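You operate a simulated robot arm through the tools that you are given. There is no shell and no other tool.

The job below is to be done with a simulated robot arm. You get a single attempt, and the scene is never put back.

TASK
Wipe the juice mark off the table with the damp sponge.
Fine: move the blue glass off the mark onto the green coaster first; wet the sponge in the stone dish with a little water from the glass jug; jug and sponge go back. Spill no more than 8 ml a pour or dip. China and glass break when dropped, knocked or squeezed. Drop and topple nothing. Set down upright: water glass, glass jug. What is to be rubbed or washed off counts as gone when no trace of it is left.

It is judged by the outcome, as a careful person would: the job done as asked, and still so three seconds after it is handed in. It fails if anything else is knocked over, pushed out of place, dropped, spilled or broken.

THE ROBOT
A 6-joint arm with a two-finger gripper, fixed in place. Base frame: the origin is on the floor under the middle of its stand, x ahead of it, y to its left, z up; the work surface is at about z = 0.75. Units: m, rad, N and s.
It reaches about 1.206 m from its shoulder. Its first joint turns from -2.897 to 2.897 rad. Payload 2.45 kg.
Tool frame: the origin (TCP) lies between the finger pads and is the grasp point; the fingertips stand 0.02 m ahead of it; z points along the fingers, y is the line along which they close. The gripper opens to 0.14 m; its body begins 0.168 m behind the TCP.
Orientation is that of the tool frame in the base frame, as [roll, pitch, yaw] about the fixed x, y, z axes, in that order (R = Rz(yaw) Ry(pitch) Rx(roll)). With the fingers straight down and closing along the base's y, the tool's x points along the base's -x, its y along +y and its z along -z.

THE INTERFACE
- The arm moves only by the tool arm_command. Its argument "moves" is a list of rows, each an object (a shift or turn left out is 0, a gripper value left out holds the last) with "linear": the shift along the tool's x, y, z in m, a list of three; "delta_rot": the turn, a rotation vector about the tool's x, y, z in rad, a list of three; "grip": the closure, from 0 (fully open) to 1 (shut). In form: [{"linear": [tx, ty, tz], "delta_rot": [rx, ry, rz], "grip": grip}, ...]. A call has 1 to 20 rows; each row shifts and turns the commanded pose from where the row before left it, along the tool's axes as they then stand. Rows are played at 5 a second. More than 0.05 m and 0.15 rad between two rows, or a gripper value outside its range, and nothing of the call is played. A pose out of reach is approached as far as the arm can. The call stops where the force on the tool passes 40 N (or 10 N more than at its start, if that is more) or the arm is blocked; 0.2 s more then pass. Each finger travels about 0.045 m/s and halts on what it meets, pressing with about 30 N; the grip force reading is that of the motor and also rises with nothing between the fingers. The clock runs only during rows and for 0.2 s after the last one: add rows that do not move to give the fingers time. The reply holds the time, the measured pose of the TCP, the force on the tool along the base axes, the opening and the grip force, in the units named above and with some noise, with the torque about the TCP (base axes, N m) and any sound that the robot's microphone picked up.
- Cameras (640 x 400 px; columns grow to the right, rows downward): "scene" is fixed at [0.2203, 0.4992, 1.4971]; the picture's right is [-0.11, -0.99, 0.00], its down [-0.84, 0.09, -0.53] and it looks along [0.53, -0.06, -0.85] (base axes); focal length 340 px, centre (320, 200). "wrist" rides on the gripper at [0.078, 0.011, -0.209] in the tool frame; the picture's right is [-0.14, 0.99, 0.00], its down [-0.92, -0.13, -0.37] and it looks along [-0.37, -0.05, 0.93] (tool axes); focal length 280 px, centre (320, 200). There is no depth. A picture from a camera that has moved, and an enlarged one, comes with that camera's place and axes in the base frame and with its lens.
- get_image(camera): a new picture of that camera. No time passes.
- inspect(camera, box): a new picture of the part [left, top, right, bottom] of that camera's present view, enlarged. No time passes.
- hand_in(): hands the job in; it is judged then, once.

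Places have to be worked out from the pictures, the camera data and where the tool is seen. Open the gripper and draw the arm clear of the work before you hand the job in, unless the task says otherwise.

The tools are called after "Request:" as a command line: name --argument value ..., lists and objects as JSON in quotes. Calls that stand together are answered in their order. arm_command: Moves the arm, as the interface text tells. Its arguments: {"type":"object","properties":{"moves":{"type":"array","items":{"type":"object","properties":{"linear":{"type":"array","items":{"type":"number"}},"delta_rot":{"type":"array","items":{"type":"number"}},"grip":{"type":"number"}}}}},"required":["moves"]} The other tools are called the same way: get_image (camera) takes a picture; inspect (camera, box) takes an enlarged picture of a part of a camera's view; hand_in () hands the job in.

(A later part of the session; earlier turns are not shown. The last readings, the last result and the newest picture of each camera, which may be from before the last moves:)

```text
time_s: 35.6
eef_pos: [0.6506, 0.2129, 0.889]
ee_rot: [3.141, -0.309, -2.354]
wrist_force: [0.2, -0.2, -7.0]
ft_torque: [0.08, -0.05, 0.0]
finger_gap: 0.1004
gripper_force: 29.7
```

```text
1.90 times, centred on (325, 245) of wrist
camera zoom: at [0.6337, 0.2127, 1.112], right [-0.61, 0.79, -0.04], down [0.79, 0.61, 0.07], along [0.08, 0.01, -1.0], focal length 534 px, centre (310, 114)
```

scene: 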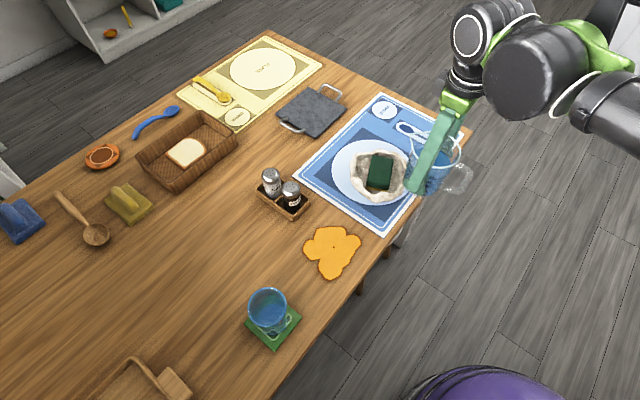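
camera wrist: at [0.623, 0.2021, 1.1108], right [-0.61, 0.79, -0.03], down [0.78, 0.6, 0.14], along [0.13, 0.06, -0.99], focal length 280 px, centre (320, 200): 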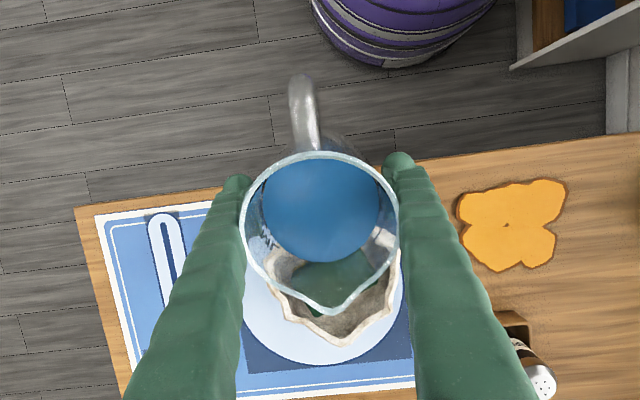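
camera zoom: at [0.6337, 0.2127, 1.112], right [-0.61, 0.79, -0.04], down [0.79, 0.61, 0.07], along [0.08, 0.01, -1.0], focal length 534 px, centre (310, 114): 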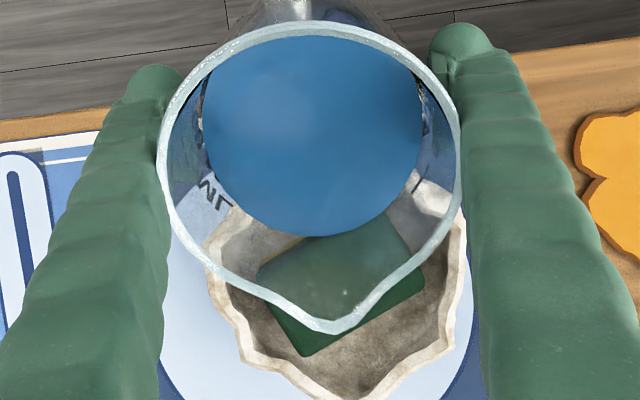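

Still no flow: the water line is short of the lip, and the spout is over the sponge. I add more tilt in small steps.

Request:
arm_command --moves '[{"delta_rot": [0, 0.04, 0]}, {"delta_rot": [0, 0.04, 0]}, {}]'

Request:
inspect --camera "scene" --box '[330, 100, 490, 215]'

Request:
inspect --camera "wrist" --box '[230, 140, 420, 350]'

```text
time_s: 36.4
eef_pos: [0.6512, 0.2132, 0.8884]
ee_rot: [3.141, -0.39, -2.355]
wrist_force: [-1.2, -1.6, -7.9]
ft_torque: [0.11, -0.05, 0.01]
finger_gap: 0.1005
gripper_force: 30.0
```

```text
3.48 times, centred on (410, 158) of scene
camera zoom: at [0.2203, 0.4992, 1.4971], right [-0.11, -0.99, 0.0], down [-0.84, 0.09, -0.53], along [0.53, -0.06, -0.85], focal length 1181 px, centre (7, 348)
```

zoom: 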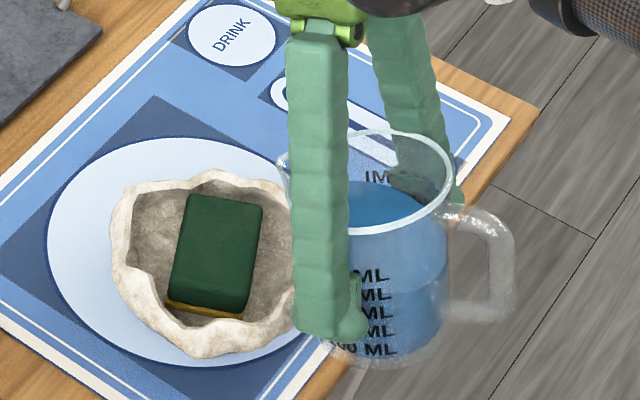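

```text
1.90 times, centred on (325, 245) of wrist
camera zoom: at [0.6465, 0.2253, 1.1123], right [-0.61, 0.79, -0.05], down [0.79, 0.61, -0.01], along [0.02, -0.05, -1.0], focal length 534 px, centre (310, 114)
```

zoom: 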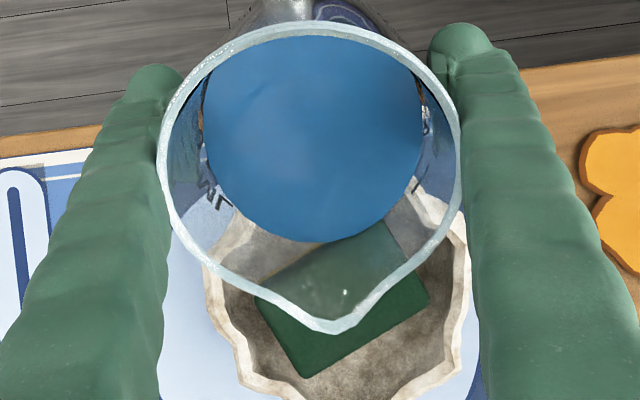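

Still nothing over the lip at 0.39 rad. I keep adding small steps.

Request:
arm_command --moves '[{"delta_rot": [0, 0.04, 0]}, {"delta_rot": [0, 0.03, 0]}, {}]'

Request:
inspect --camera "wrist" --box '[230, 140, 420, 350]'

Request:
inspect --camera "scene" --box '[330, 100, 490, 215]'

```text
time_s: 37.2
eef_pos: [0.6502, 0.2132, 0.8882]
ee_rot: [-3.141, -0.459, -2.355]
wrist_force: [-0.1, -0.2, -8.5]
ft_torque: [0.09, -0.1, -0.02]
finger_gap: 0.1005
gripper_force: 29.9
```

```text
1.90 times, centred on (325, 245) of wrist
camera zoom: at [0.6572, 0.2371, 1.1113], right [-0.61, 0.79, -0.06], down [0.79, 0.61, -0.08], along [-0.02, -0.1, -1.0], focal length 534 px, centre (310, 114)
```

zoom: 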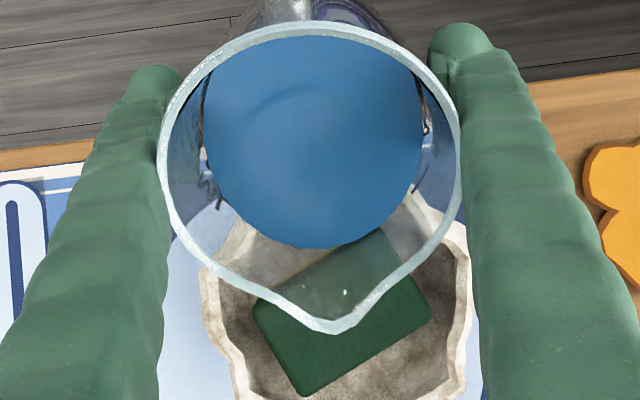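

```text
3.48 times, centred on (410, 158) of scene
camera zoom: at [0.2203, 0.4992, 1.4971], right [-0.11, -0.99, 0.0], down [-0.84, 0.09, -0.53], along [0.53, -0.06, -0.85], focal length 1181 px, centre (7, 348)
```

zoom: 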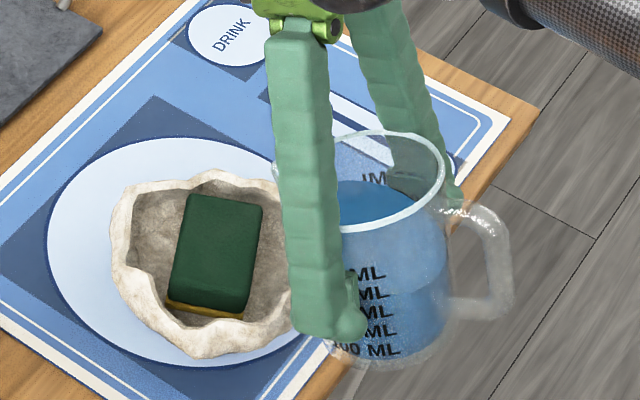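

No flow yet at 0.46 rad; the water line is creeping up toward the lip. I continue in small steps.

Request:
arm_command --moves '[{"delta_rot": [0, 0.035, 0]}, {"delta_rot": [0, 0.03, 0]}, {}]'

Request:
inspect --camera "wrist" --box '[230, 140, 420, 350]'

Request:
inspect --camera "scene" --box '[330, 100, 490, 215]'

```text
time_s: 38.0
eef_pos: [0.6507, 0.2124, 0.8882]
ee_rot: [-3.136, -0.476, -2.353]
wrist_force: [6.1, -8.3, -29.9]
ft_torque: [1.36, 1.38, -0.16]
finger_gap: 0.1003
gripper_force: 30.0
```

```text
1.90 times, centred on (325, 245) of wrist
camera zoom: at [0.6599, 0.2386, 1.1106], right [-0.62, 0.78, -0.07], down [0.79, 0.61, -0.09], along [-0.03, -0.11, -0.99], focal length 534 px, centre (310, 114)
```

zoom: 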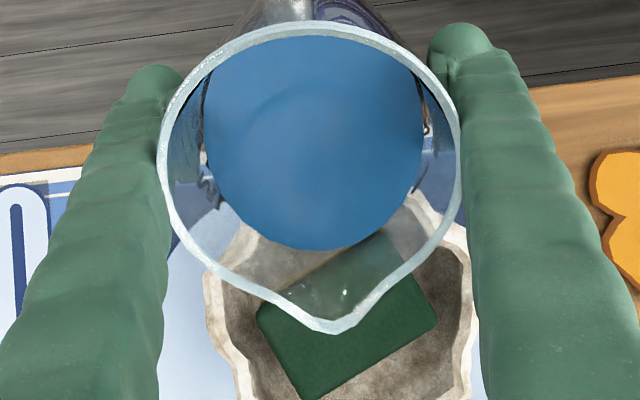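

```text
3.48 times, centred on (410, 158) of scene
camera zoom: at [0.2203, 0.4992, 1.4971], right [-0.11, -0.99, 0.0], down [-0.84, 0.09, -0.53], along [0.53, -0.06, -0.85], focal length 1181 px, centre (7, 348)
```

zoom: 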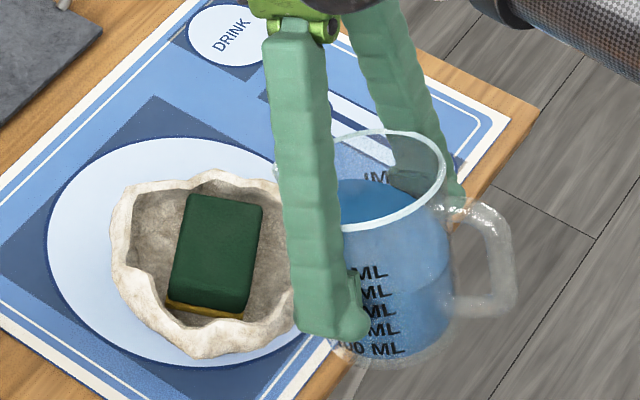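

The last step was blocked: tilt stopped at 0.476 rad with an extra 22 N downward and 1.4 N·m, so some part of the arm is touching. I tilt back at once and then look for the cause.

Request:
arm_command --moves '[{"delta_rot": [0, -0.065, 0]}, {"delta_rot": [0, -0.05, 0]}, {"delta_rot": [0, -0.03, 0]}, {}]'

Request:
get_image --camera "scene"

Request:
get_image --camera "wrist"

```text
time_s: 39.0
eef_pos: [0.6497, 0.2125, 0.8889]
ee_rot: [3.141, -0.379, -2.354]
wrist_force: [-0.3, -0.3, -8.5]
ft_torque: [0.09, -0.06, 0.02]
finger_gap: 0.1005
gripper_force: 30.4
```

```text
taken
```

scene: 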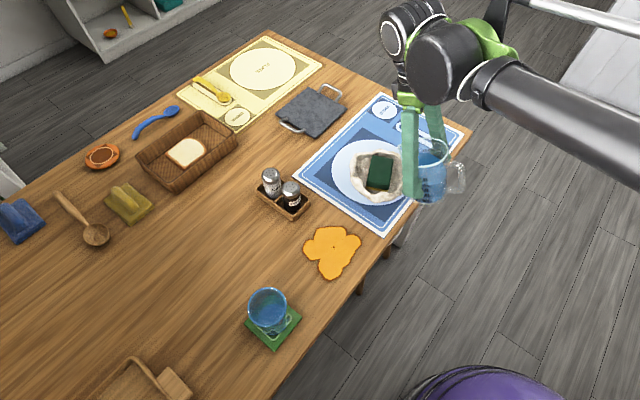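

```text
taken
camera wrist: at [0.6443, 0.2237, 1.1121], right [-0.61, 0.79, -0.05], down [0.79, 0.61, 0.0], along [0.03, -0.04, -1.0], focal length 280 px, centre (320, 200)
```

wrist: 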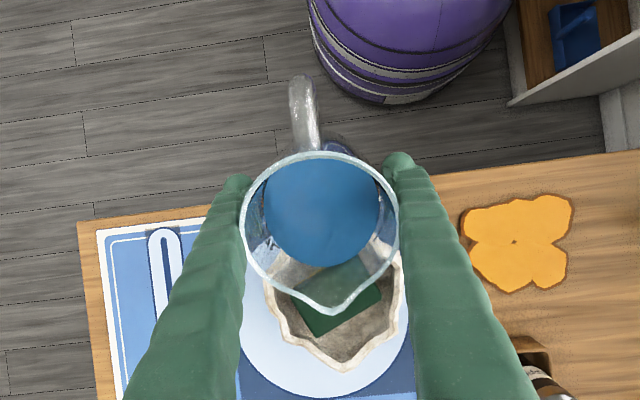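

The force cleared on backing off. The camera bracket faces the forearm in this pose, so it hit as the gripper leaned out. I stand the jug upright, raise it slightly, and turn it about 52° so the pour goes sideways (+y). That needs a new position on the -y side of the dish.

Request:
arm_command --moves '[{"delta_rot": [0, -0.05, 0]}, {"delta_rot": [0, -0.07, 0]}, {"delta_rot": [0, -0.08, 0]}, {"delta_rot": [0, -0.08, 0]}, {"delta_rot": [0, -0.06, 0]}, {"delta_rot": [0, -0.04, 0]}, {}, {"linear": [0, 0, -0.01]}, {"linear": [0, 0, -0.012]}, {}]'

```text
time_s: 41.2
eef_pos: [0.6508, 0.213, 0.9117]
ee_rot: [-3.141, 0.0, -2.355]
wrist_force: [0.2, 1.0, -8.2]
ft_torque: [0.08, -0.08, -0.01]
finger_gap: 0.1004
gripper_force: 29.6
```

The jug is upright again at z 0.912 with no odd forces. I turn it and shift to the new pouring place.

Request:
arm_command --moves '[{"delta_rot": [0, 0, -0.04], "linear": [-0.002, -0.004, 0]}, {"delta_rot": [0, 0, -0.08]}, {"delta_rot": [0, 0, -0.12]}, {"delta_rot": [0, 0, -0.13]}, {"delta_rot": [0, 0, -0.13]}, {"delta_rot": [0, 0, -0.13]}, {"delta_rot": [0, 0, -0.12]}, {"delta_rot": [0, 0, -0.09]}, {"delta_rot": [0, 0, -0.06]}, {}, {}]'

Request:
get_image --camera "scene"

Request:
get_image --camera "wrist"

```text
time_s: 43.6
eef_pos: [0.6543, 0.2119, 0.9111]
ee_rot: [-3.141, 0.001, -1.454]
wrist_force: [0.2, 0.6, -8.3]
ft_torque: [0.11, 0.01, 0.04]
finger_gap: 0.1005
gripper_force: 30.3
```

```text
taken
```

scene: 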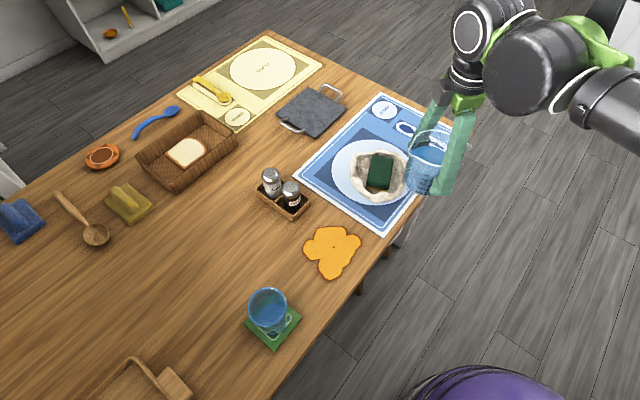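

```text
taken
camera wrist: at [0.6515, 0.1325, 1.1203], right [-1.0, 0.02, 0.0], down [0.02, 0.93, 0.37], along [0.01, 0.37, -0.93], focal length 280 px, centre (320, 200)
```

wrist: 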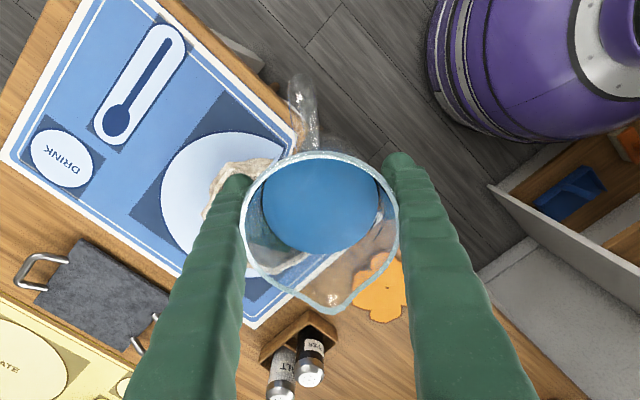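

The turn went freely. I shift to about (0.734, 0.185), so the spout lies just short of the dish centre from the -y side.

Request:
arm_command --moves '[{"linear": [0.0037, -0.0076, 0]}, {"linear": [0.0073, -0.0153, 0]}, {"linear": [0.0091, -0.019, 0]}, {"linear": [0.0082, -0.0172, 0]}, {"linear": [0.0055, -0.0115, 0]}, {"linear": [0.0027, -0.0057, 0]}, {}, {}]'

Request:
get_image --camera "wrist"

Request:
inspect --camera "scene" --box '[330, 80, 490, 215]'

```text
time_s: 45.4
eef_pos: [0.7331, 0.1854, 0.9115]
ee_rot: [-3.139, -0.001, -1.456]
wrist_force: [-0.1, -0.6, -8.3]
ft_torque: [0.11, 0.02, 0.02]
finger_gap: 0.1004
gripper_force: 30.6
```

```text
taken
camera wrist: at [0.7305, 0.1056, 1.1207], right [-1.0, 0.02, 0.0], down [0.02, 0.93, 0.37], along [0.01, 0.37, -0.93], focal length 280 px, centre (320, 200)
```

wrist: 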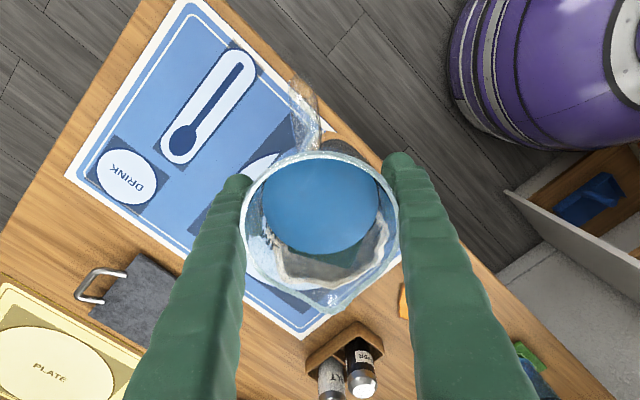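

```text
2.96 times, centred on (410, 148) of scene
camera zoom: at [0.2203, 0.4992, 1.4971], right [-0.11, -0.99, 0.0], down [-0.84, 0.09, -0.53], along [0.53, -0.06, -0.85], focal length 1006 px, centre (53, 356)
```

zoom: 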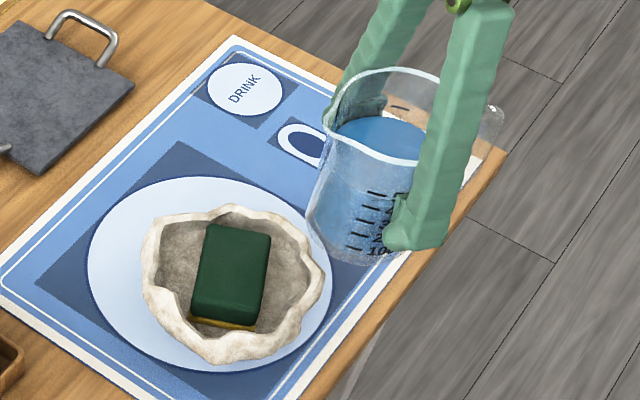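

The spout now faces the dish and is visible from the scene camera. I lower to z 0.89 and tilt to 0.36 rad, which I know is below flow, watching forces.

Request:
arm_command --moves '[{"linear": [0, 0, 0.01]}, {"linear": [0, 0, 0.011]}, {}, {"delta_rot": [0, 0.04, 0]}, {"delta_rot": [0, 0.06, 0]}, {"delta_rot": [0, 0.07, 0]}, {"delta_rot": [0, 0.07, 0]}, {"delta_rot": [0, 0.07, 0]}, {"delta_rot": [0, 0.05, 0]}, {}]'

Request:
inspect --camera "scene" --box '[330, 80, 490, 215]'

Request:
inspect --camera "wrist" --box '[230, 140, 420, 350]'

Request:
get_image --camera "scene"

```text
time_s: 47.6
eef_pos: [0.7349, 0.1846, 0.8905]
ee_rot: [3.141, -0.36, -1.454]
wrist_force: [-0.6, -0.2, -8.3]
ft_torque: [0.13, 0.02, 0.02]
finger_gap: 0.1004
gripper_force: 29.8
```

```text
2.96 times, centred on (410, 148) of scene
camera zoom: at [0.2203, 0.4992, 1.4971], right [-0.11, -0.99, 0.0], down [-0.84, 0.09, -0.53], along [0.53, -0.06, -0.85], focal length 1006 px, centre (53, 356)
```

zoom: 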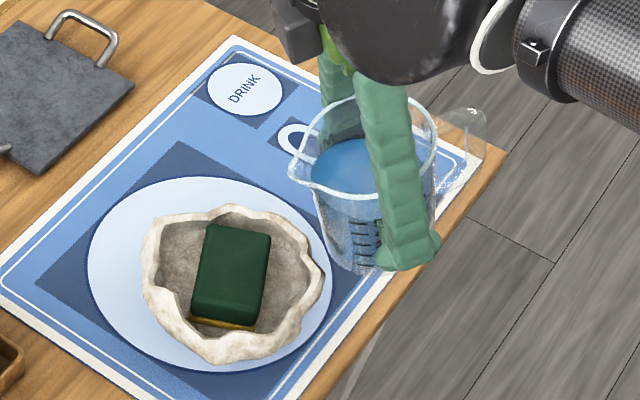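

```text
1.90 times, centred on (325, 245) of wrist
camera zoom: at [0.7223, 0.1836, 1.1132], right [-1.0, 0.01, -0.05], down [0.01, 1.0, 0.02], along [0.05, 0.02, -1.0], focal length 534 px, centre (310, 114)
```

zoom: 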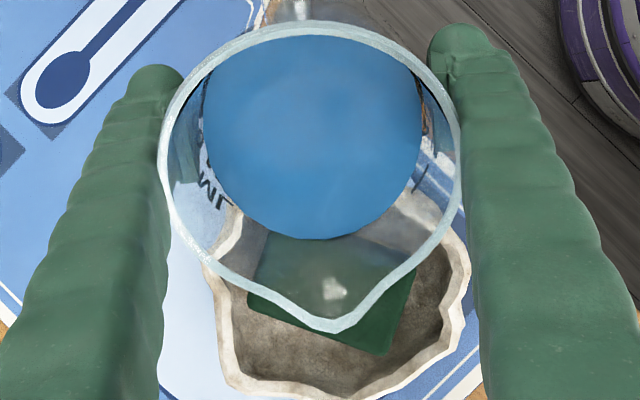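

```text
taken
```

scene: 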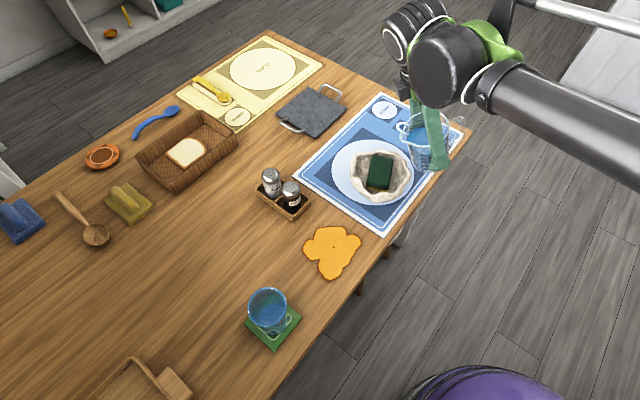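

No contact and the spout is over the sponge. I tilt on to 0.46 and check.

Request:
arm_command --moves '[{"delta_rot": [0, 0.05, 0]}, {"delta_rot": [0, 0.05, 0]}, {}]'

Request:
inspect --camera "scene" --box '[330, 80, 490, 215]'

Request:
inspect --camera "wrist" --box '[230, 140, 420, 350]'

```text
time_s: 48.4
eef_pos: [0.7343, 0.1849, 0.8899]
ee_rot: [3.141, -0.458, -1.457]
wrist_force: [0.9, 0.2, -8.2]
ft_torque: [0.12, 0.0, -0.01]
finger_gap: 0.1003
gripper_force: 30.3
```

```text
2.96 times, centred on (410, 148) of scene
camera zoom: at [0.2203, 0.4992, 1.4971], right [-0.11, -0.99, 0.0], down [-0.84, 0.09, -0.53], along [0.53, -0.06, -0.85], focal length 1006 px, centre (53, 356)
```

zoom: 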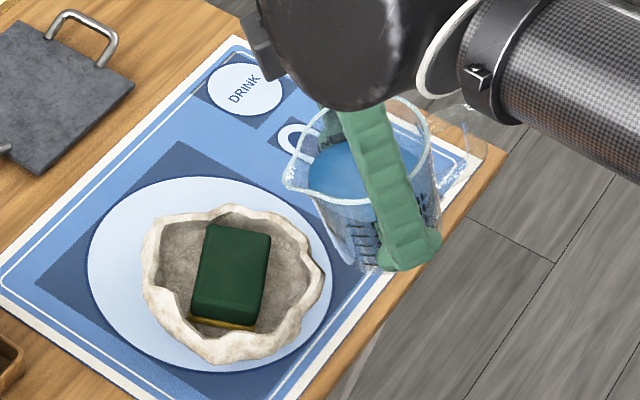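

```text
1.90 times, centred on (325, 245) of wrist
camera zoom: at [0.7199, 0.2053, 1.112], right [-1.0, 0.01, -0.06], down [0.01, 1.0, -0.08], along [0.06, -0.08, -1.0], focal length 534 px, centre (310, 114)
```

zoom: 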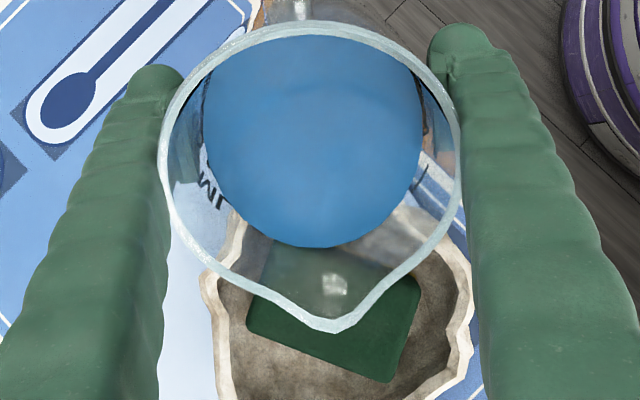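

No contact and no flow at 0.458 rad. I go on in 0.04 rad steps.

Request:
arm_command --moves '[{"delta_rot": [0, 0.025, 0]}, {"delta_rot": [0, 0.02, 0]}, {}]'

Request:
inspect --camera "scene" --box '[330, 80, 490, 215]'

Request:
inspect --camera "wrist" --box '[230, 140, 420, 350]'

```text
time_s: 49.2
eef_pos: [0.7343, 0.1843, 0.8908]
ee_rot: [3.14, -0.506, -1.452]
wrist_force: [-0.9, -0.5, -8.1]
ft_torque: [0.12, 0.02, 0.04]
finger_gap: 0.1001
gripper_force: 30.0
```

```text
2.96 times, centred on (410, 148) of scene
camera zoom: at [0.2203, 0.4992, 1.4971], right [-0.11, -0.99, 0.0], down [-0.84, 0.09, -0.53], along [0.53, -0.06, -0.85], focal length 1006 px, centre (53, 356)
```

zoom: 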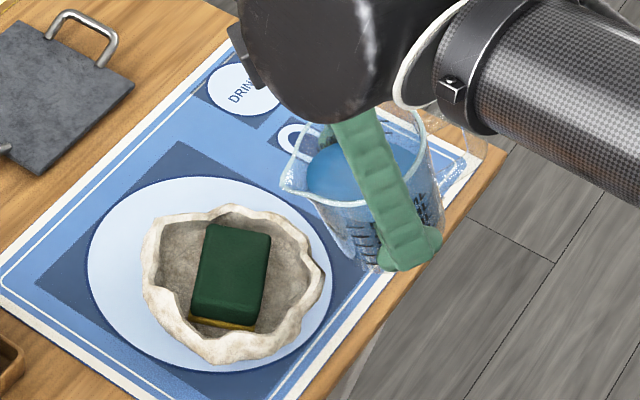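

```text
1.90 times, centred on (325, 245) of wrist
camera zoom: at [0.7187, 0.2153, 1.1113], right [-1.0, 0.0, -0.07], down [0.01, 0.99, -0.12], along [0.07, -0.12, -0.99], focal length 534 px, centre (310, 114)
```

zoom: 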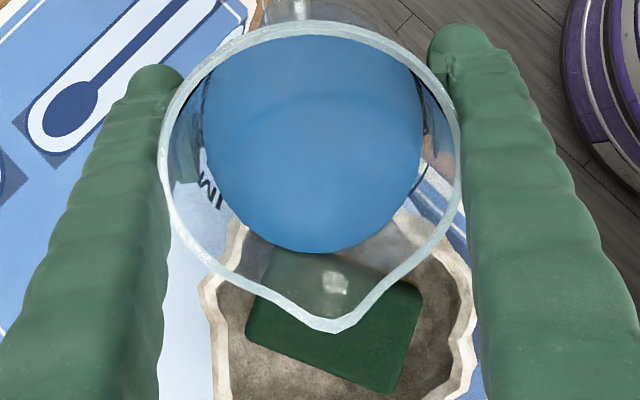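

Still none at 0.506. Another small step.

Request:
arm_command --moves '[{"delta_rot": [0, 0.025, 0]}, {"delta_rot": [0, 0.02, 0]}, {}]'

Request:
inspect --camera "wrist" --box '[230, 140, 420, 350]'

Request:
inspect --camera "scene" --box '[330, 80, 490, 215]'

```text
time_s: 50.0
eef_pos: [0.7352, 0.1846, 0.8903]
ee_rot: [3.141, -0.55, -1.456]
wrist_force: [0.7, 0.2, -8.1]
ft_torque: [0.11, 0.01, -0.04]
finger_gap: 0.1004
gripper_force: 29.9
```

```text
1.90 times, centred on (325, 245) of wrist
camera zoom: at [0.7175, 0.2249, 1.1093], right [-1.0, 0.0, -0.07], down [0.01, 0.99, -0.17], along [0.07, -0.17, -0.98], focal length 534 px, centre (310, 114)
```

zoom: 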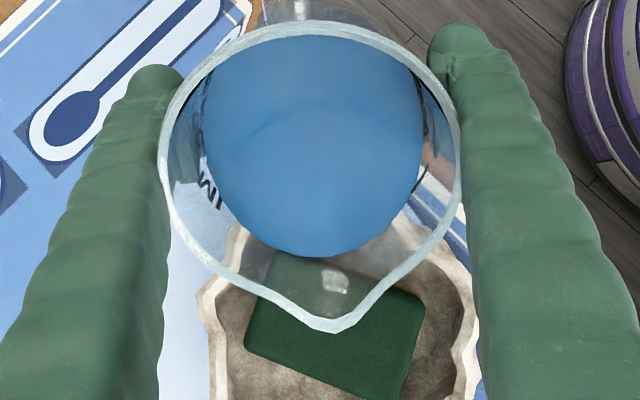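

```text
2.96 times, centred on (410, 148) of scene
camera zoom: at [0.2203, 0.4992, 1.4971], right [-0.11, -0.99, 0.0], down [-0.84, 0.09, -0.53], along [0.53, -0.06, -0.85], focal length 1006 px, centre (53, 356)
```

zoom: 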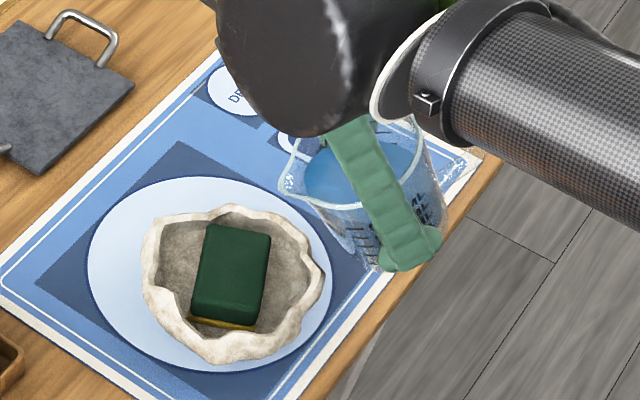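

By my geometry the water line is now within a couple of millimetres of the lip. I use smaller steps from here.

Request:
arm_command --moves '[{"delta_rot": [0, 0.03, 0]}, {}]'

Request:
inspect --camera "wrist" --box '[230, 140, 420, 350]'

Request:
inspect --camera "scene" --box '[330, 100, 450, 200]'

```text
time_s: 50.6
eef_pos: [0.7344, 0.1835, 0.8905]
ee_rot: [3.139, -0.579, -1.454]
wrist_force: [0.0, -0.9, -8.0]
ft_torque: [0.13, 0.06, -0.05]
finger_gap: 0.1004
gripper_force: 30.0
```

```text
1.90 times, centred on (325, 245) of wrist
camera zoom: at [0.7164, 0.2316, 1.108], right [-1.0, 0.0, -0.07], down [0.01, 0.98, -0.2], along [0.07, -0.2, -0.98], focal length 534 px, centre (310, 114)
```

zoom: 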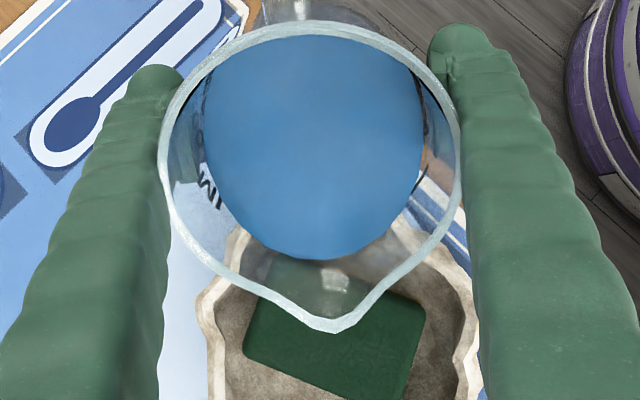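

```text
4.00 times, centred on (390, 150) of scene
camera zoom: at [0.2203, 0.4992, 1.4971], right [-0.11, -0.99, 0.0], down [-0.84, 0.09, -0.53], along [0.53, -0.06, -0.85], focal length 1358 px, centre (40, 400)
```

zoom: 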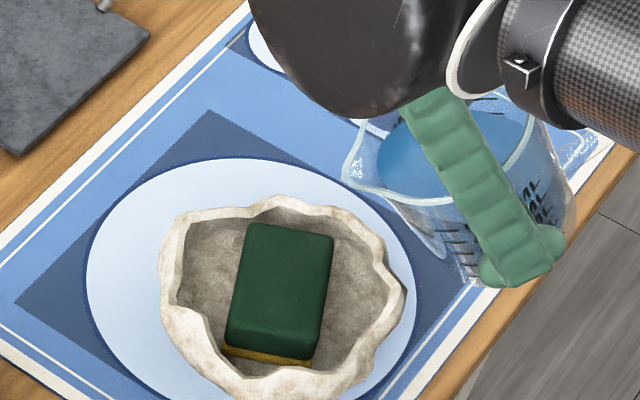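

No stream yet. Another 0.03 rad step.

Request:
arm_command --moves '[{"delta_rot": [0, 0.03, 0]}, {}]'

Request:
inspect --camera "wrist" --box '[230, 140, 420, 350]'

Request:
inspect --camera "scene" --box '[330, 100, 450, 200]'

```text
time_s: 51.2
eef_pos: [0.7346, 0.1839, 0.8889]
ee_rot: [-3.141, -0.607, -1.455]
wrist_force: [-0.3, -0.1, -8.3]
ft_torque: [0.16, 0.02, 0.0]
finger_gap: 0.1004
gripper_force: 29.9
```

```text
1.90 times, centred on (325, 245) of wrist
camera zoom: at [0.716, 0.2382, 1.1063], right [-1.0, 0.0, -0.08], down [0.02, 0.97, -0.22], along [0.08, -0.23, -0.97], focal length 534 px, centre (310, 114)
```

zoom: 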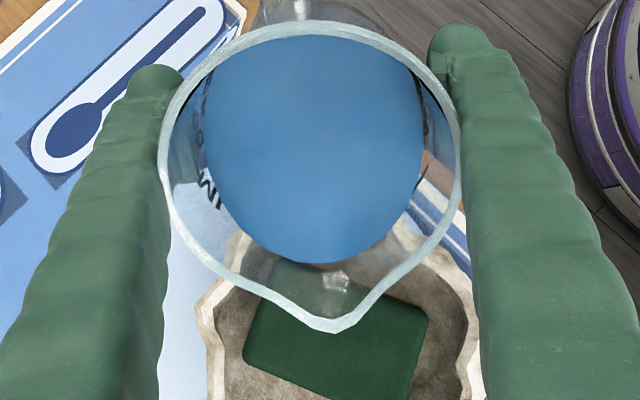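

```text
4.00 times, centred on (390, 150) of scene
camera zoom: at [0.2203, 0.4992, 1.4971], right [-0.11, -0.99, 0.0], down [-0.84, 0.09, -0.53], along [0.53, -0.06, -0.85], focal length 1358 px, centre (40, 400)
```

zoom: 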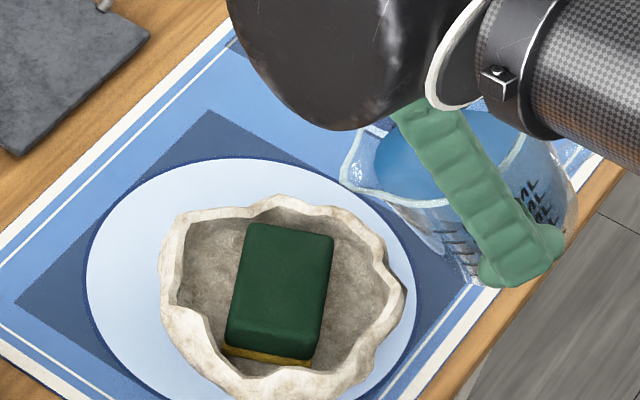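

Still no stream at 0.607 rad. I continue with the same small steps.

Request:
arm_command --moves '[{"delta_rot": [0, 0.03, 0]}, {}]'

Request:
inspect --camera "wrist" --box '[230, 140, 420, 350]'

Request:
inspect --camera "scene" --box '[330, 100, 450, 200]'

```text
time_s: 51.8
eef_pos: [0.7336, 0.1838, 0.8892]
ee_rot: [3.141, -0.637, -1.456]
wrist_force: [0.2, 0.8, -8.5]
ft_torque: [0.12, 0.04, 0.01]
finger_gap: 0.1007
gripper_force: 29.4
```

```text
1.90 times, centred on (325, 245) of wrist
camera zoom: at [0.715, 0.2443, 1.1044], right [-1.0, 0.0, -0.08], down [0.02, 0.97, -0.25], along [0.08, -0.25, -0.96], focal length 534 px, centre (310, 114)
```

zoom: 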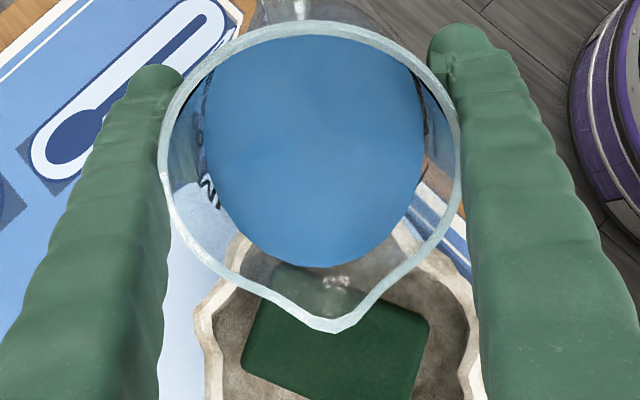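

```text
4.00 times, centred on (390, 150) of scene
camera zoom: at [0.2203, 0.4992, 1.4971], right [-0.11, -0.99, 0.0], down [-0.84, 0.09, -0.53], along [0.53, -0.06, -0.85], focal length 1358 px, centre (40, 400)
```

zoom: 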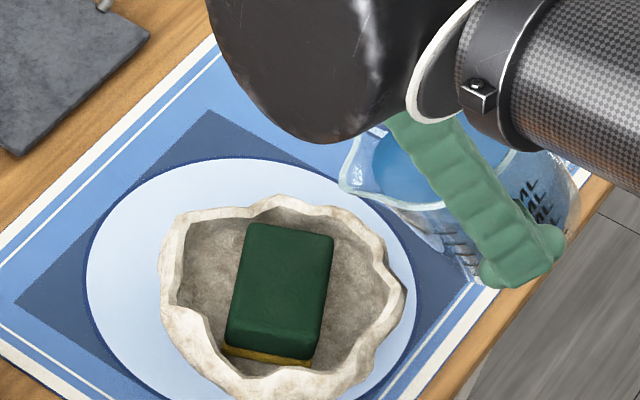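

Still dry. Continuing in 0.03 rad steps.

Request:
arm_command --moves '[{"delta_rot": [0, 0.03, 0]}, {}]'

Request:
inspect --camera "wrist" --box '[230, 140, 420, 350]'

Request:
inspect --camera "scene" --box '[330, 100, 450, 200]'

```text
time_s: 52.4
eef_pos: [0.7345, 0.185, 0.8896]
ee_rot: [3.141, -0.671, -1.456]
wrist_force: [0.3, 0.0, -8.1]
ft_torque: [0.15, 0.0, 0.0]
finger_gap: 0.1006
gripper_force: 30.4
```

```text
1.90 times, centred on (325, 245) of wrist
camera zoom: at [0.7141, 0.2508, 1.1021], right [-1.0, -0.01, -0.09], down [0.02, 0.96, -0.28], along [0.08, -0.28, -0.96], focal length 534 px, centre (310, 114)
```

zoom: 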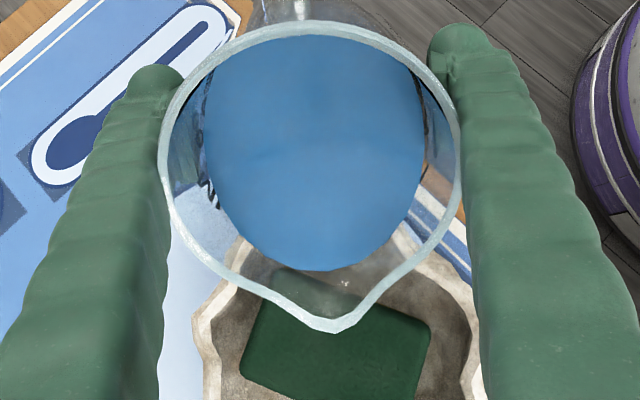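

```text
4.00 times, centred on (390, 150) of scene
camera zoom: at [0.2203, 0.4992, 1.4971], right [-0.11, -0.99, 0.0], down [-0.84, 0.09, -0.53], along [0.53, -0.06, -0.85], focal length 1358 px, centre (40, 400)
```

zoom: 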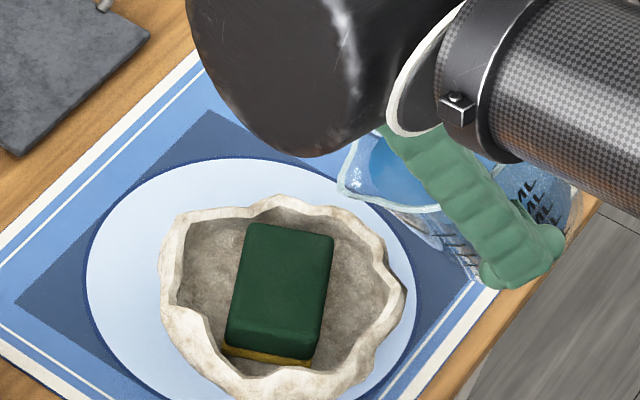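

Still no flow at 0.67; nothing is touching. I continue stepwise.

Request:
arm_command --moves '[{"delta_rot": [0, 0.03, 0]}, {}]'

Request:
inspect --camera "wrist" --box '[230, 140, 420, 350]'

Request:
inspect --camera "scene" --box '[330, 100, 450, 200]'

```text
time_s: 53.0
eef_pos: [0.7351, 0.1848, 0.8894]
ee_rot: [3.141, -0.7, -1.454]
wrist_force: [-0.9, -0.5, -8.2]
ft_torque: [0.14, 0.01, -0.02]
finger_gap: 0.1003
gripper_force: 29.8
```

```text
1.90 times, centred on (325, 245) of wrist
camera zoom: at [0.7138, 0.2574, 1.1003], right [-1.0, -0.01, -0.09], down [0.02, 0.95, -0.31], along [0.09, -0.31, -0.95], focal length 534 px, centre (310, 114)
```

zoom: 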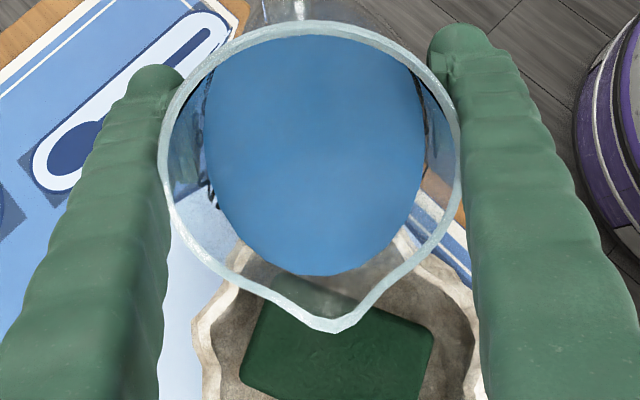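

```text
4.00 times, centred on (390, 150) of scene
camera zoom: at [0.2203, 0.4992, 1.4971], right [-0.11, -0.99, 0.0], down [-0.84, 0.09, -0.53], along [0.53, -0.06, -0.85], focal length 1358 px, centre (40, 400)
```

zoom: 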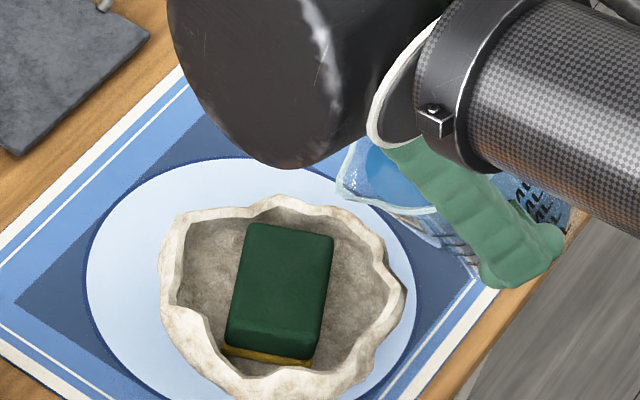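

No flow at 0.70. I keep the same pace and watch both views.

Request:
arm_command --moves '[{"delta_rot": [0, 0.03, 0]}, {}]'

Request:
inspect --camera "wrist" --box '[230, 140, 420, 350]'

Request:
inspect --camera "scene" --box '[330, 100, 450, 200]'

```text
time_s: 53.6
eef_pos: [0.7341, 0.1847, 0.889]
ee_rot: [-3.141, -0.729, -1.456]
wrist_force: [-0.4, 0.0, -8.1]
ft_torque: [0.13, 0.02, -0.01]
finger_gap: 0.1004
gripper_force: 30.3
```

```text
1.90 times, centred on (325, 245) of wrist
camera zoom: at [0.7134, 0.2637, 1.0977], right [-1.0, -0.01, -0.09], down [0.02, 0.94, -0.34], along [0.09, -0.34, -0.94], focal length 534 px, centre (310, 114)
```

zoom: 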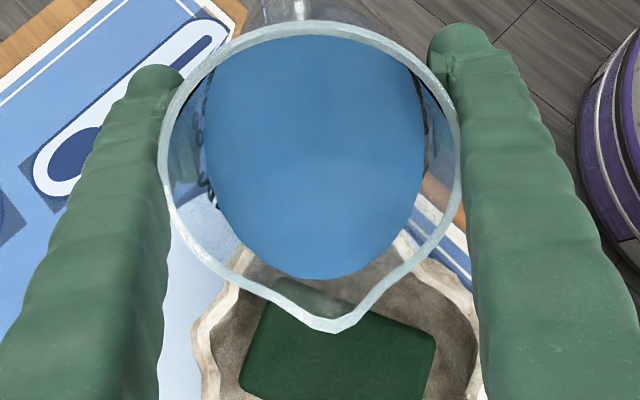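

```text
4.00 times, centred on (390, 150) of scene
camera zoom: at [0.2203, 0.4992, 1.4971], right [-0.11, -0.99, 0.0], down [-0.84, 0.09, -0.53], along [0.53, -0.06, -0.85], focal length 1358 px, centre (40, 400)
```

zoom: 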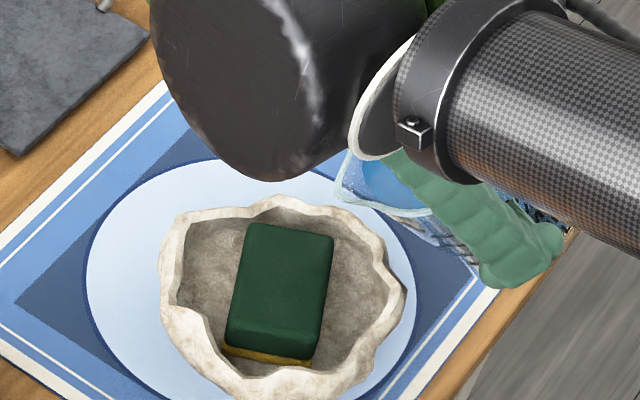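

No flow yet. The lip is at about (0.725, 0.272), over the sponge. Next step.

Request:
arm_command --moves '[{"delta_rot": [0, 0.03, 0]}, {}]'

Request:
inspect --camera "wrist" --box '[230, 140, 420, 350]'

Request:
inspect --camera "scene" --box '[330, 100, 450, 200]'

```text
time_s: 54.2
eef_pos: [0.7352, 0.1842, 0.8897]
ee_rot: [-3.141, -0.76, -1.455]
wrist_force: [0.1, 0.4, -8.4]
ft_torque: [0.1, 0.03, 0.01]
finger_gap: 0.1003
gripper_force: 29.8
```

```text
1.90 times, centred on (325, 245) of wrist
camera zoom: at [0.7127, 0.2698, 1.0953], right [-1.0, -0.02, -0.09], down [0.02, 0.93, -0.37], along [0.09, -0.37, -0.93], focal length 534 px, centre (310, 114)
```

zoom: 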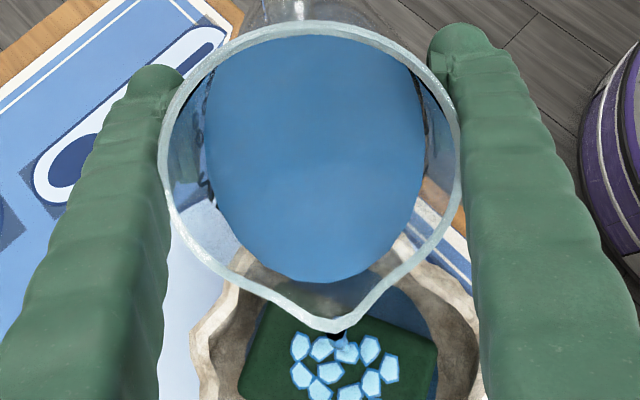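

```text
4.00 times, centred on (390, 150) of scene
camera zoom: at [0.2203, 0.4992, 1.4971], right [-0.11, -0.99, 0.0], down [-0.84, 0.09, -0.53], along [0.53, -0.06, -0.85], focal length 1358 px, centre (40, 400)
```

zoom: 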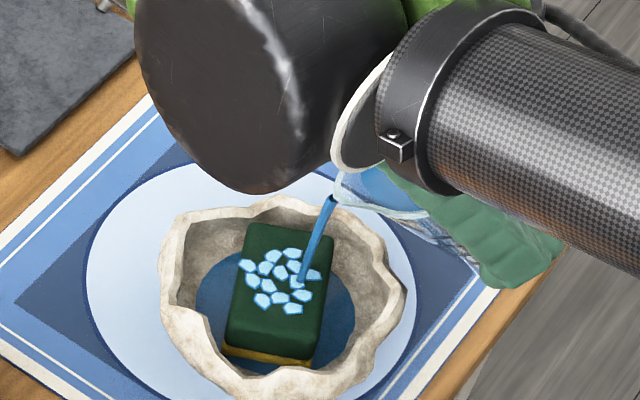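

Water is flowing onto the sponge, and a small pool already shows in the dish. I tilt back right away.

Request:
arm_command --moves '[{"delta_rot": [0, -0.1, 0]}, {"delta_rot": [0, -0.14, 0]}, {"delta_rot": [0, -0.1, 0]}, {}]'

Request:
inspect --camera "wrist" --box '[230, 140, 420, 350]'

Request:
inspect --camera "scene" --box '[330, 100, 450, 200]'

```text
time_s: 55.2
eef_pos: [0.7336, 0.1864, 0.8892]
ee_rot: [3.141, -0.42, -1.457]
wrist_force: [0.1, -0.4, -7.6]
ft_torque: [0.16, 0.03, 0.04]
finger_gap: 0.1005
gripper_force: 30.3
```

```text
1.90 times, centred on (325, 245) of wrist
camera zoom: at [0.7206, 0.1971, 1.1129], right [-1.0, 0.01, -0.06], down [0.01, 1.0, -0.04], along [0.06, -0.04, -1.0], focal length 534 px, centre (310, 114)
```

zoom: 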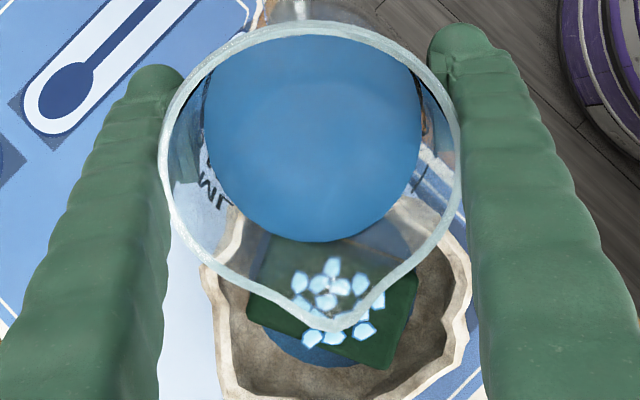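

```text
4.00 times, centred on (390, 150) of scene
camera zoom: at [0.2203, 0.4992, 1.4971], right [-0.11, -0.99, 0.0], down [-0.84, 0.09, -0.53], along [0.53, -0.06, -0.85], focal length 1358 px, centre (40, 400)
```

zoom: 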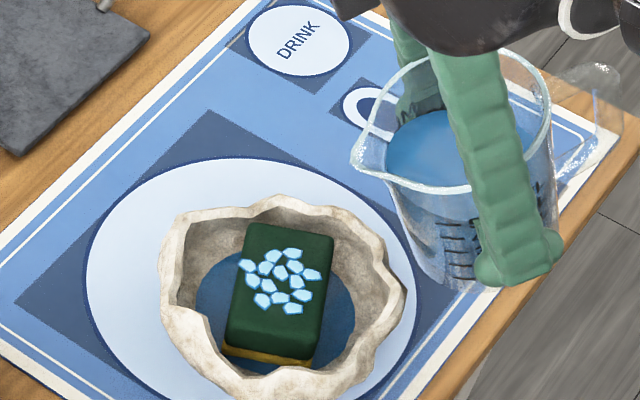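

The flow stopped cleanly: the sponge shows wet marks and there is a shallow pool in the dish, with nothing visible on the mat. I stand the jug upright and raise it clear.

Request:
arm_command --moves '[{"delta_rot": [0, -0.06, 0]}, {"delta_rot": [0, -0.09, 0]}, {"delta_rot": [0, -0.1, 0]}, {"delta_rot": [0, -0.09, 0]}, {"delta_rot": [0, -0.05, 0]}, {"delta_rot": [0, -0.03, 0]}, {}, {"linear": [0, 0, -0.008]}, {"linear": [0, 0, -0.012]}, {"linear": [0, 0, -0.004]}, {}]'

Request:
inspect --camera "scene" --box '[300, 80, 490, 215]'

```text
time_s: 57.6
eef_pos: [0.7352, 0.1845, 0.9128]
ee_rot: [3.141, 0.001, -1.454]
wrist_force: [-0.1, 0.0, -7.4]
ft_torque: [0.08, 0.0, 0.02]
finger_gap: 0.1002
gripper_force: 30.1
```

```text
2.96 times, centred on (395, 148) of scene
camera zoom: at [0.2203, 0.4992, 1.4971], right [-0.11, -0.99, 0.0], down [-0.84, 0.09, -0.53], along [0.53, -0.06, -0.85], focal length 1006 px, centre (98, 356)
```

zoom: 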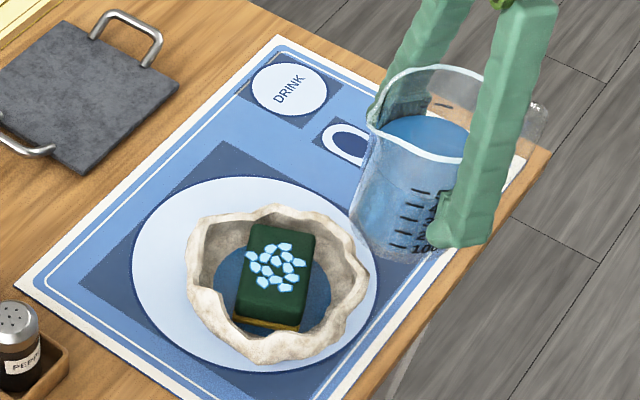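

Nothing spilled on the mat. I turn the jug back to its original heading.

Request:
arm_command --moves '[{"delta_rot": [0, 0, 0.05]}, {"delta_rot": [0, 0, 0.09]}, {"delta_rot": [0, 0, 0.12]}, {"delta_rot": [0, 0, 0.13]}, {"delta_rot": [0, 0, 0.13]}, {"delta_rot": [0, 0, 0.13]}, {"delta_rot": [0, 0, 0.11]}, {"delta_rot": [0, 0, 0.08]}, {"delta_rot": [0, 0, 0.06]}, {}, {}]'

```text
time_s: 60.0
eef_pos: [0.7339, 0.1841, 0.9134]
ee_rot: [3.141, 0.0, -2.357]
wrist_force: [0.9, -0.8, -7.6]
ft_torque: [0.09, -0.05, -0.01]
finger_gap: 0.1002
gripper_force: 29.8
```

Heading is back at -2.357. I now carry the jug level to its old spot at (0.9385, 0.190).

Request:
arm_command --moves '[{"linear": [-0.0044, -0.0042, 0]}, {"linear": [-0.0104, -0.0099, 0]}, {"linear": [-0.0163, -0.0155, 0]}, {"linear": [-0.0193, -0.0183, 0]}, {"linear": [-0.0208, -0.0198, 0]}, {"linear": [-0.0208, -0.0198, 0]}, {"linear": [-0.0193, -0.0183, 0]}, {"linear": [-0.0163, -0.0155, 0]}, {"linear": [-0.0119, -0.0113, 0]}, {"linear": [-0.0059, -0.0056, 0]}, {"linear": [-0.003, -0.0028, 0]}, {}, {}]'

Request:
get_image --camera "scene"

Request:
get_image --camera "wrist"

```text
time_s: 62.8
eef_pos: [0.9391, 0.1913, 0.914]
ee_rot: [3.141, 0.0, -2.354]
wrist_force: [-0.1, -0.1, -8.6]
ft_torque: [0.04, -0.05, -0.01]
finger_gap: 0.1004
gripper_force: 30.0
```

```text
taken
```

scene: 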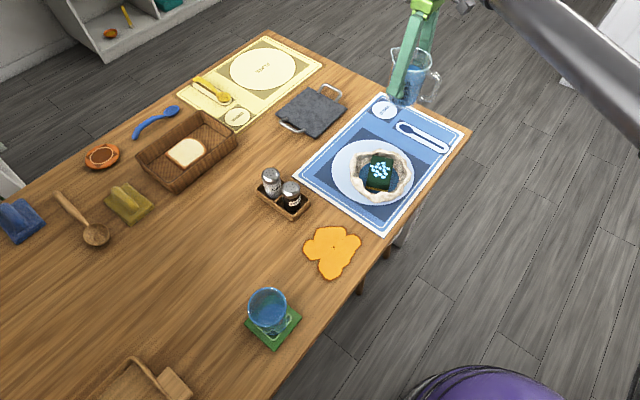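

```text
taken
camera wrist: at [0.8749, 0.1419, 1.1229], right [-0.6, 0.8, 0.0], down [0.74, 0.56, 0.37], along [0.29, 0.22, -0.93], focal length 280 px, centre (320, 200)
```

wrist: 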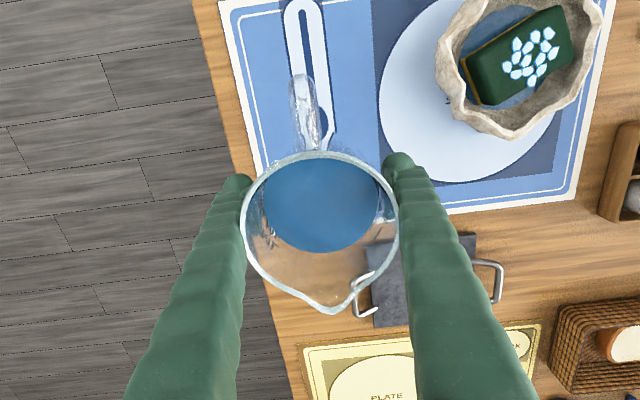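

The jug is above its old spot. I lower to about 1 cm above the mat, then feel for contact in small steps.

Request:
arm_command --moves '[{"linear": [0, 0, 0.01]}, {"linear": [0, 0, 0.02]}, {"linear": [0, 0, 0.02]}, {"linear": [0, 0, 0.018]}, {"linear": [0, 0, 0.012]}, {"linear": [0, 0, 0.006]}, {}, {}]'

```text
time_s: 64.6
eef_pos: [0.9384, 0.1907, 0.8276]
ee_rot: [-3.141, -0.001, -2.355]
wrist_force: [0.3, -0.2, -8.7]
ft_torque: [0.1, -0.09, -0.01]
finger_gap: 0.1003
gripper_force: 30.1
```

Still hanging (8.7 N) at z 0.8276. I lower in 2 mm steps.

Request:
arm_command --moves '[{"linear": [0, 0, 0.003]}, {"linear": [0, 0, 0.002]}, {"linear": [0, 0, 0.001]}, {}]'

```text
time_s: 65.6
eef_pos: [0.9389, 0.191, 0.8228]
ee_rot: [3.141, 0.002, -2.356]
wrist_force: [6.4, 1.7, 6.9]
ft_torque: [-0.28, -0.07, 0.17]
finger_gap: 0.1003
gripper_force: 29.6
```

It has touched down: the force went from -8.7 to +6.9 N, about the same state as when I first gripped it. I ease up a hair and open slowly.

Request:
arm_command --moves '[{"linear": [0, 0, -0.0005]}, {}, {"grip": 0.28}, {"grip": 0.27}, {"grip": 0.26}, {"grip": 0.24}, {"grip": 0.2}, {"grip": 0.14}, {"grip": 0.08}, {"grip": 0.0}, {"grip": 0.0}, {}]'

Request:
get_image --camera "wrist"

Request:
inspect --camera "scene" --box '[350, 60, 480, 140]'

```text
time_s: 68.2
eef_pos: [0.938, 0.1907, 0.8236]
ee_rot: [-3.141, 0.0, -2.356]
wrist_force: [0.1, -0.2, 0.2]
ft_torque: [0.03, 0.01, 0.01]
finger_gap: 0.14
gripper_force: 0.0
```

```text
taken
camera wrist: at [0.8745, 0.1419, 1.0319], right [-0.6, 0.8, 0.0], down [0.74, 0.56, 0.37], along [0.29, 0.22, -0.93], focal length 280 px, centre (320, 200)
```

wrist: 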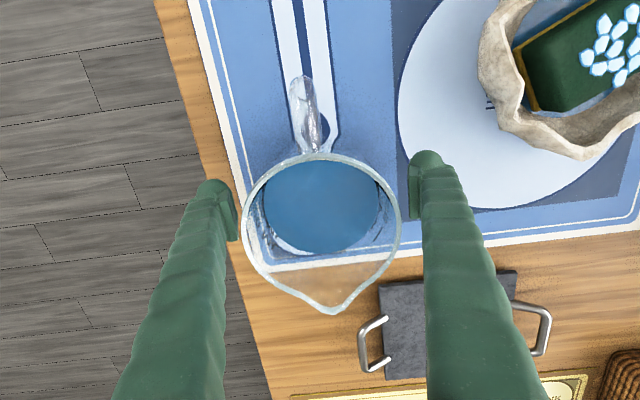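

```text
4.92 times, centred on (415, 100) of scene
camera zoom: at [0.2203, 0.4992, 1.4971], right [-0.11, -0.99, 0.0], down [-0.84, 0.09, -0.53], along [0.53, -0.06, -0.85], focal length 1671 px, centre (-148, 692)
```

zoom: 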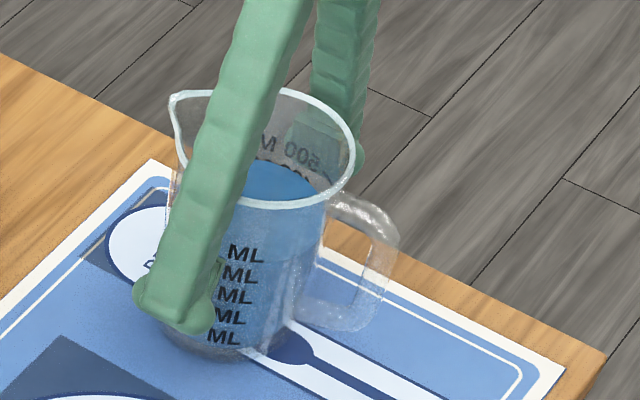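

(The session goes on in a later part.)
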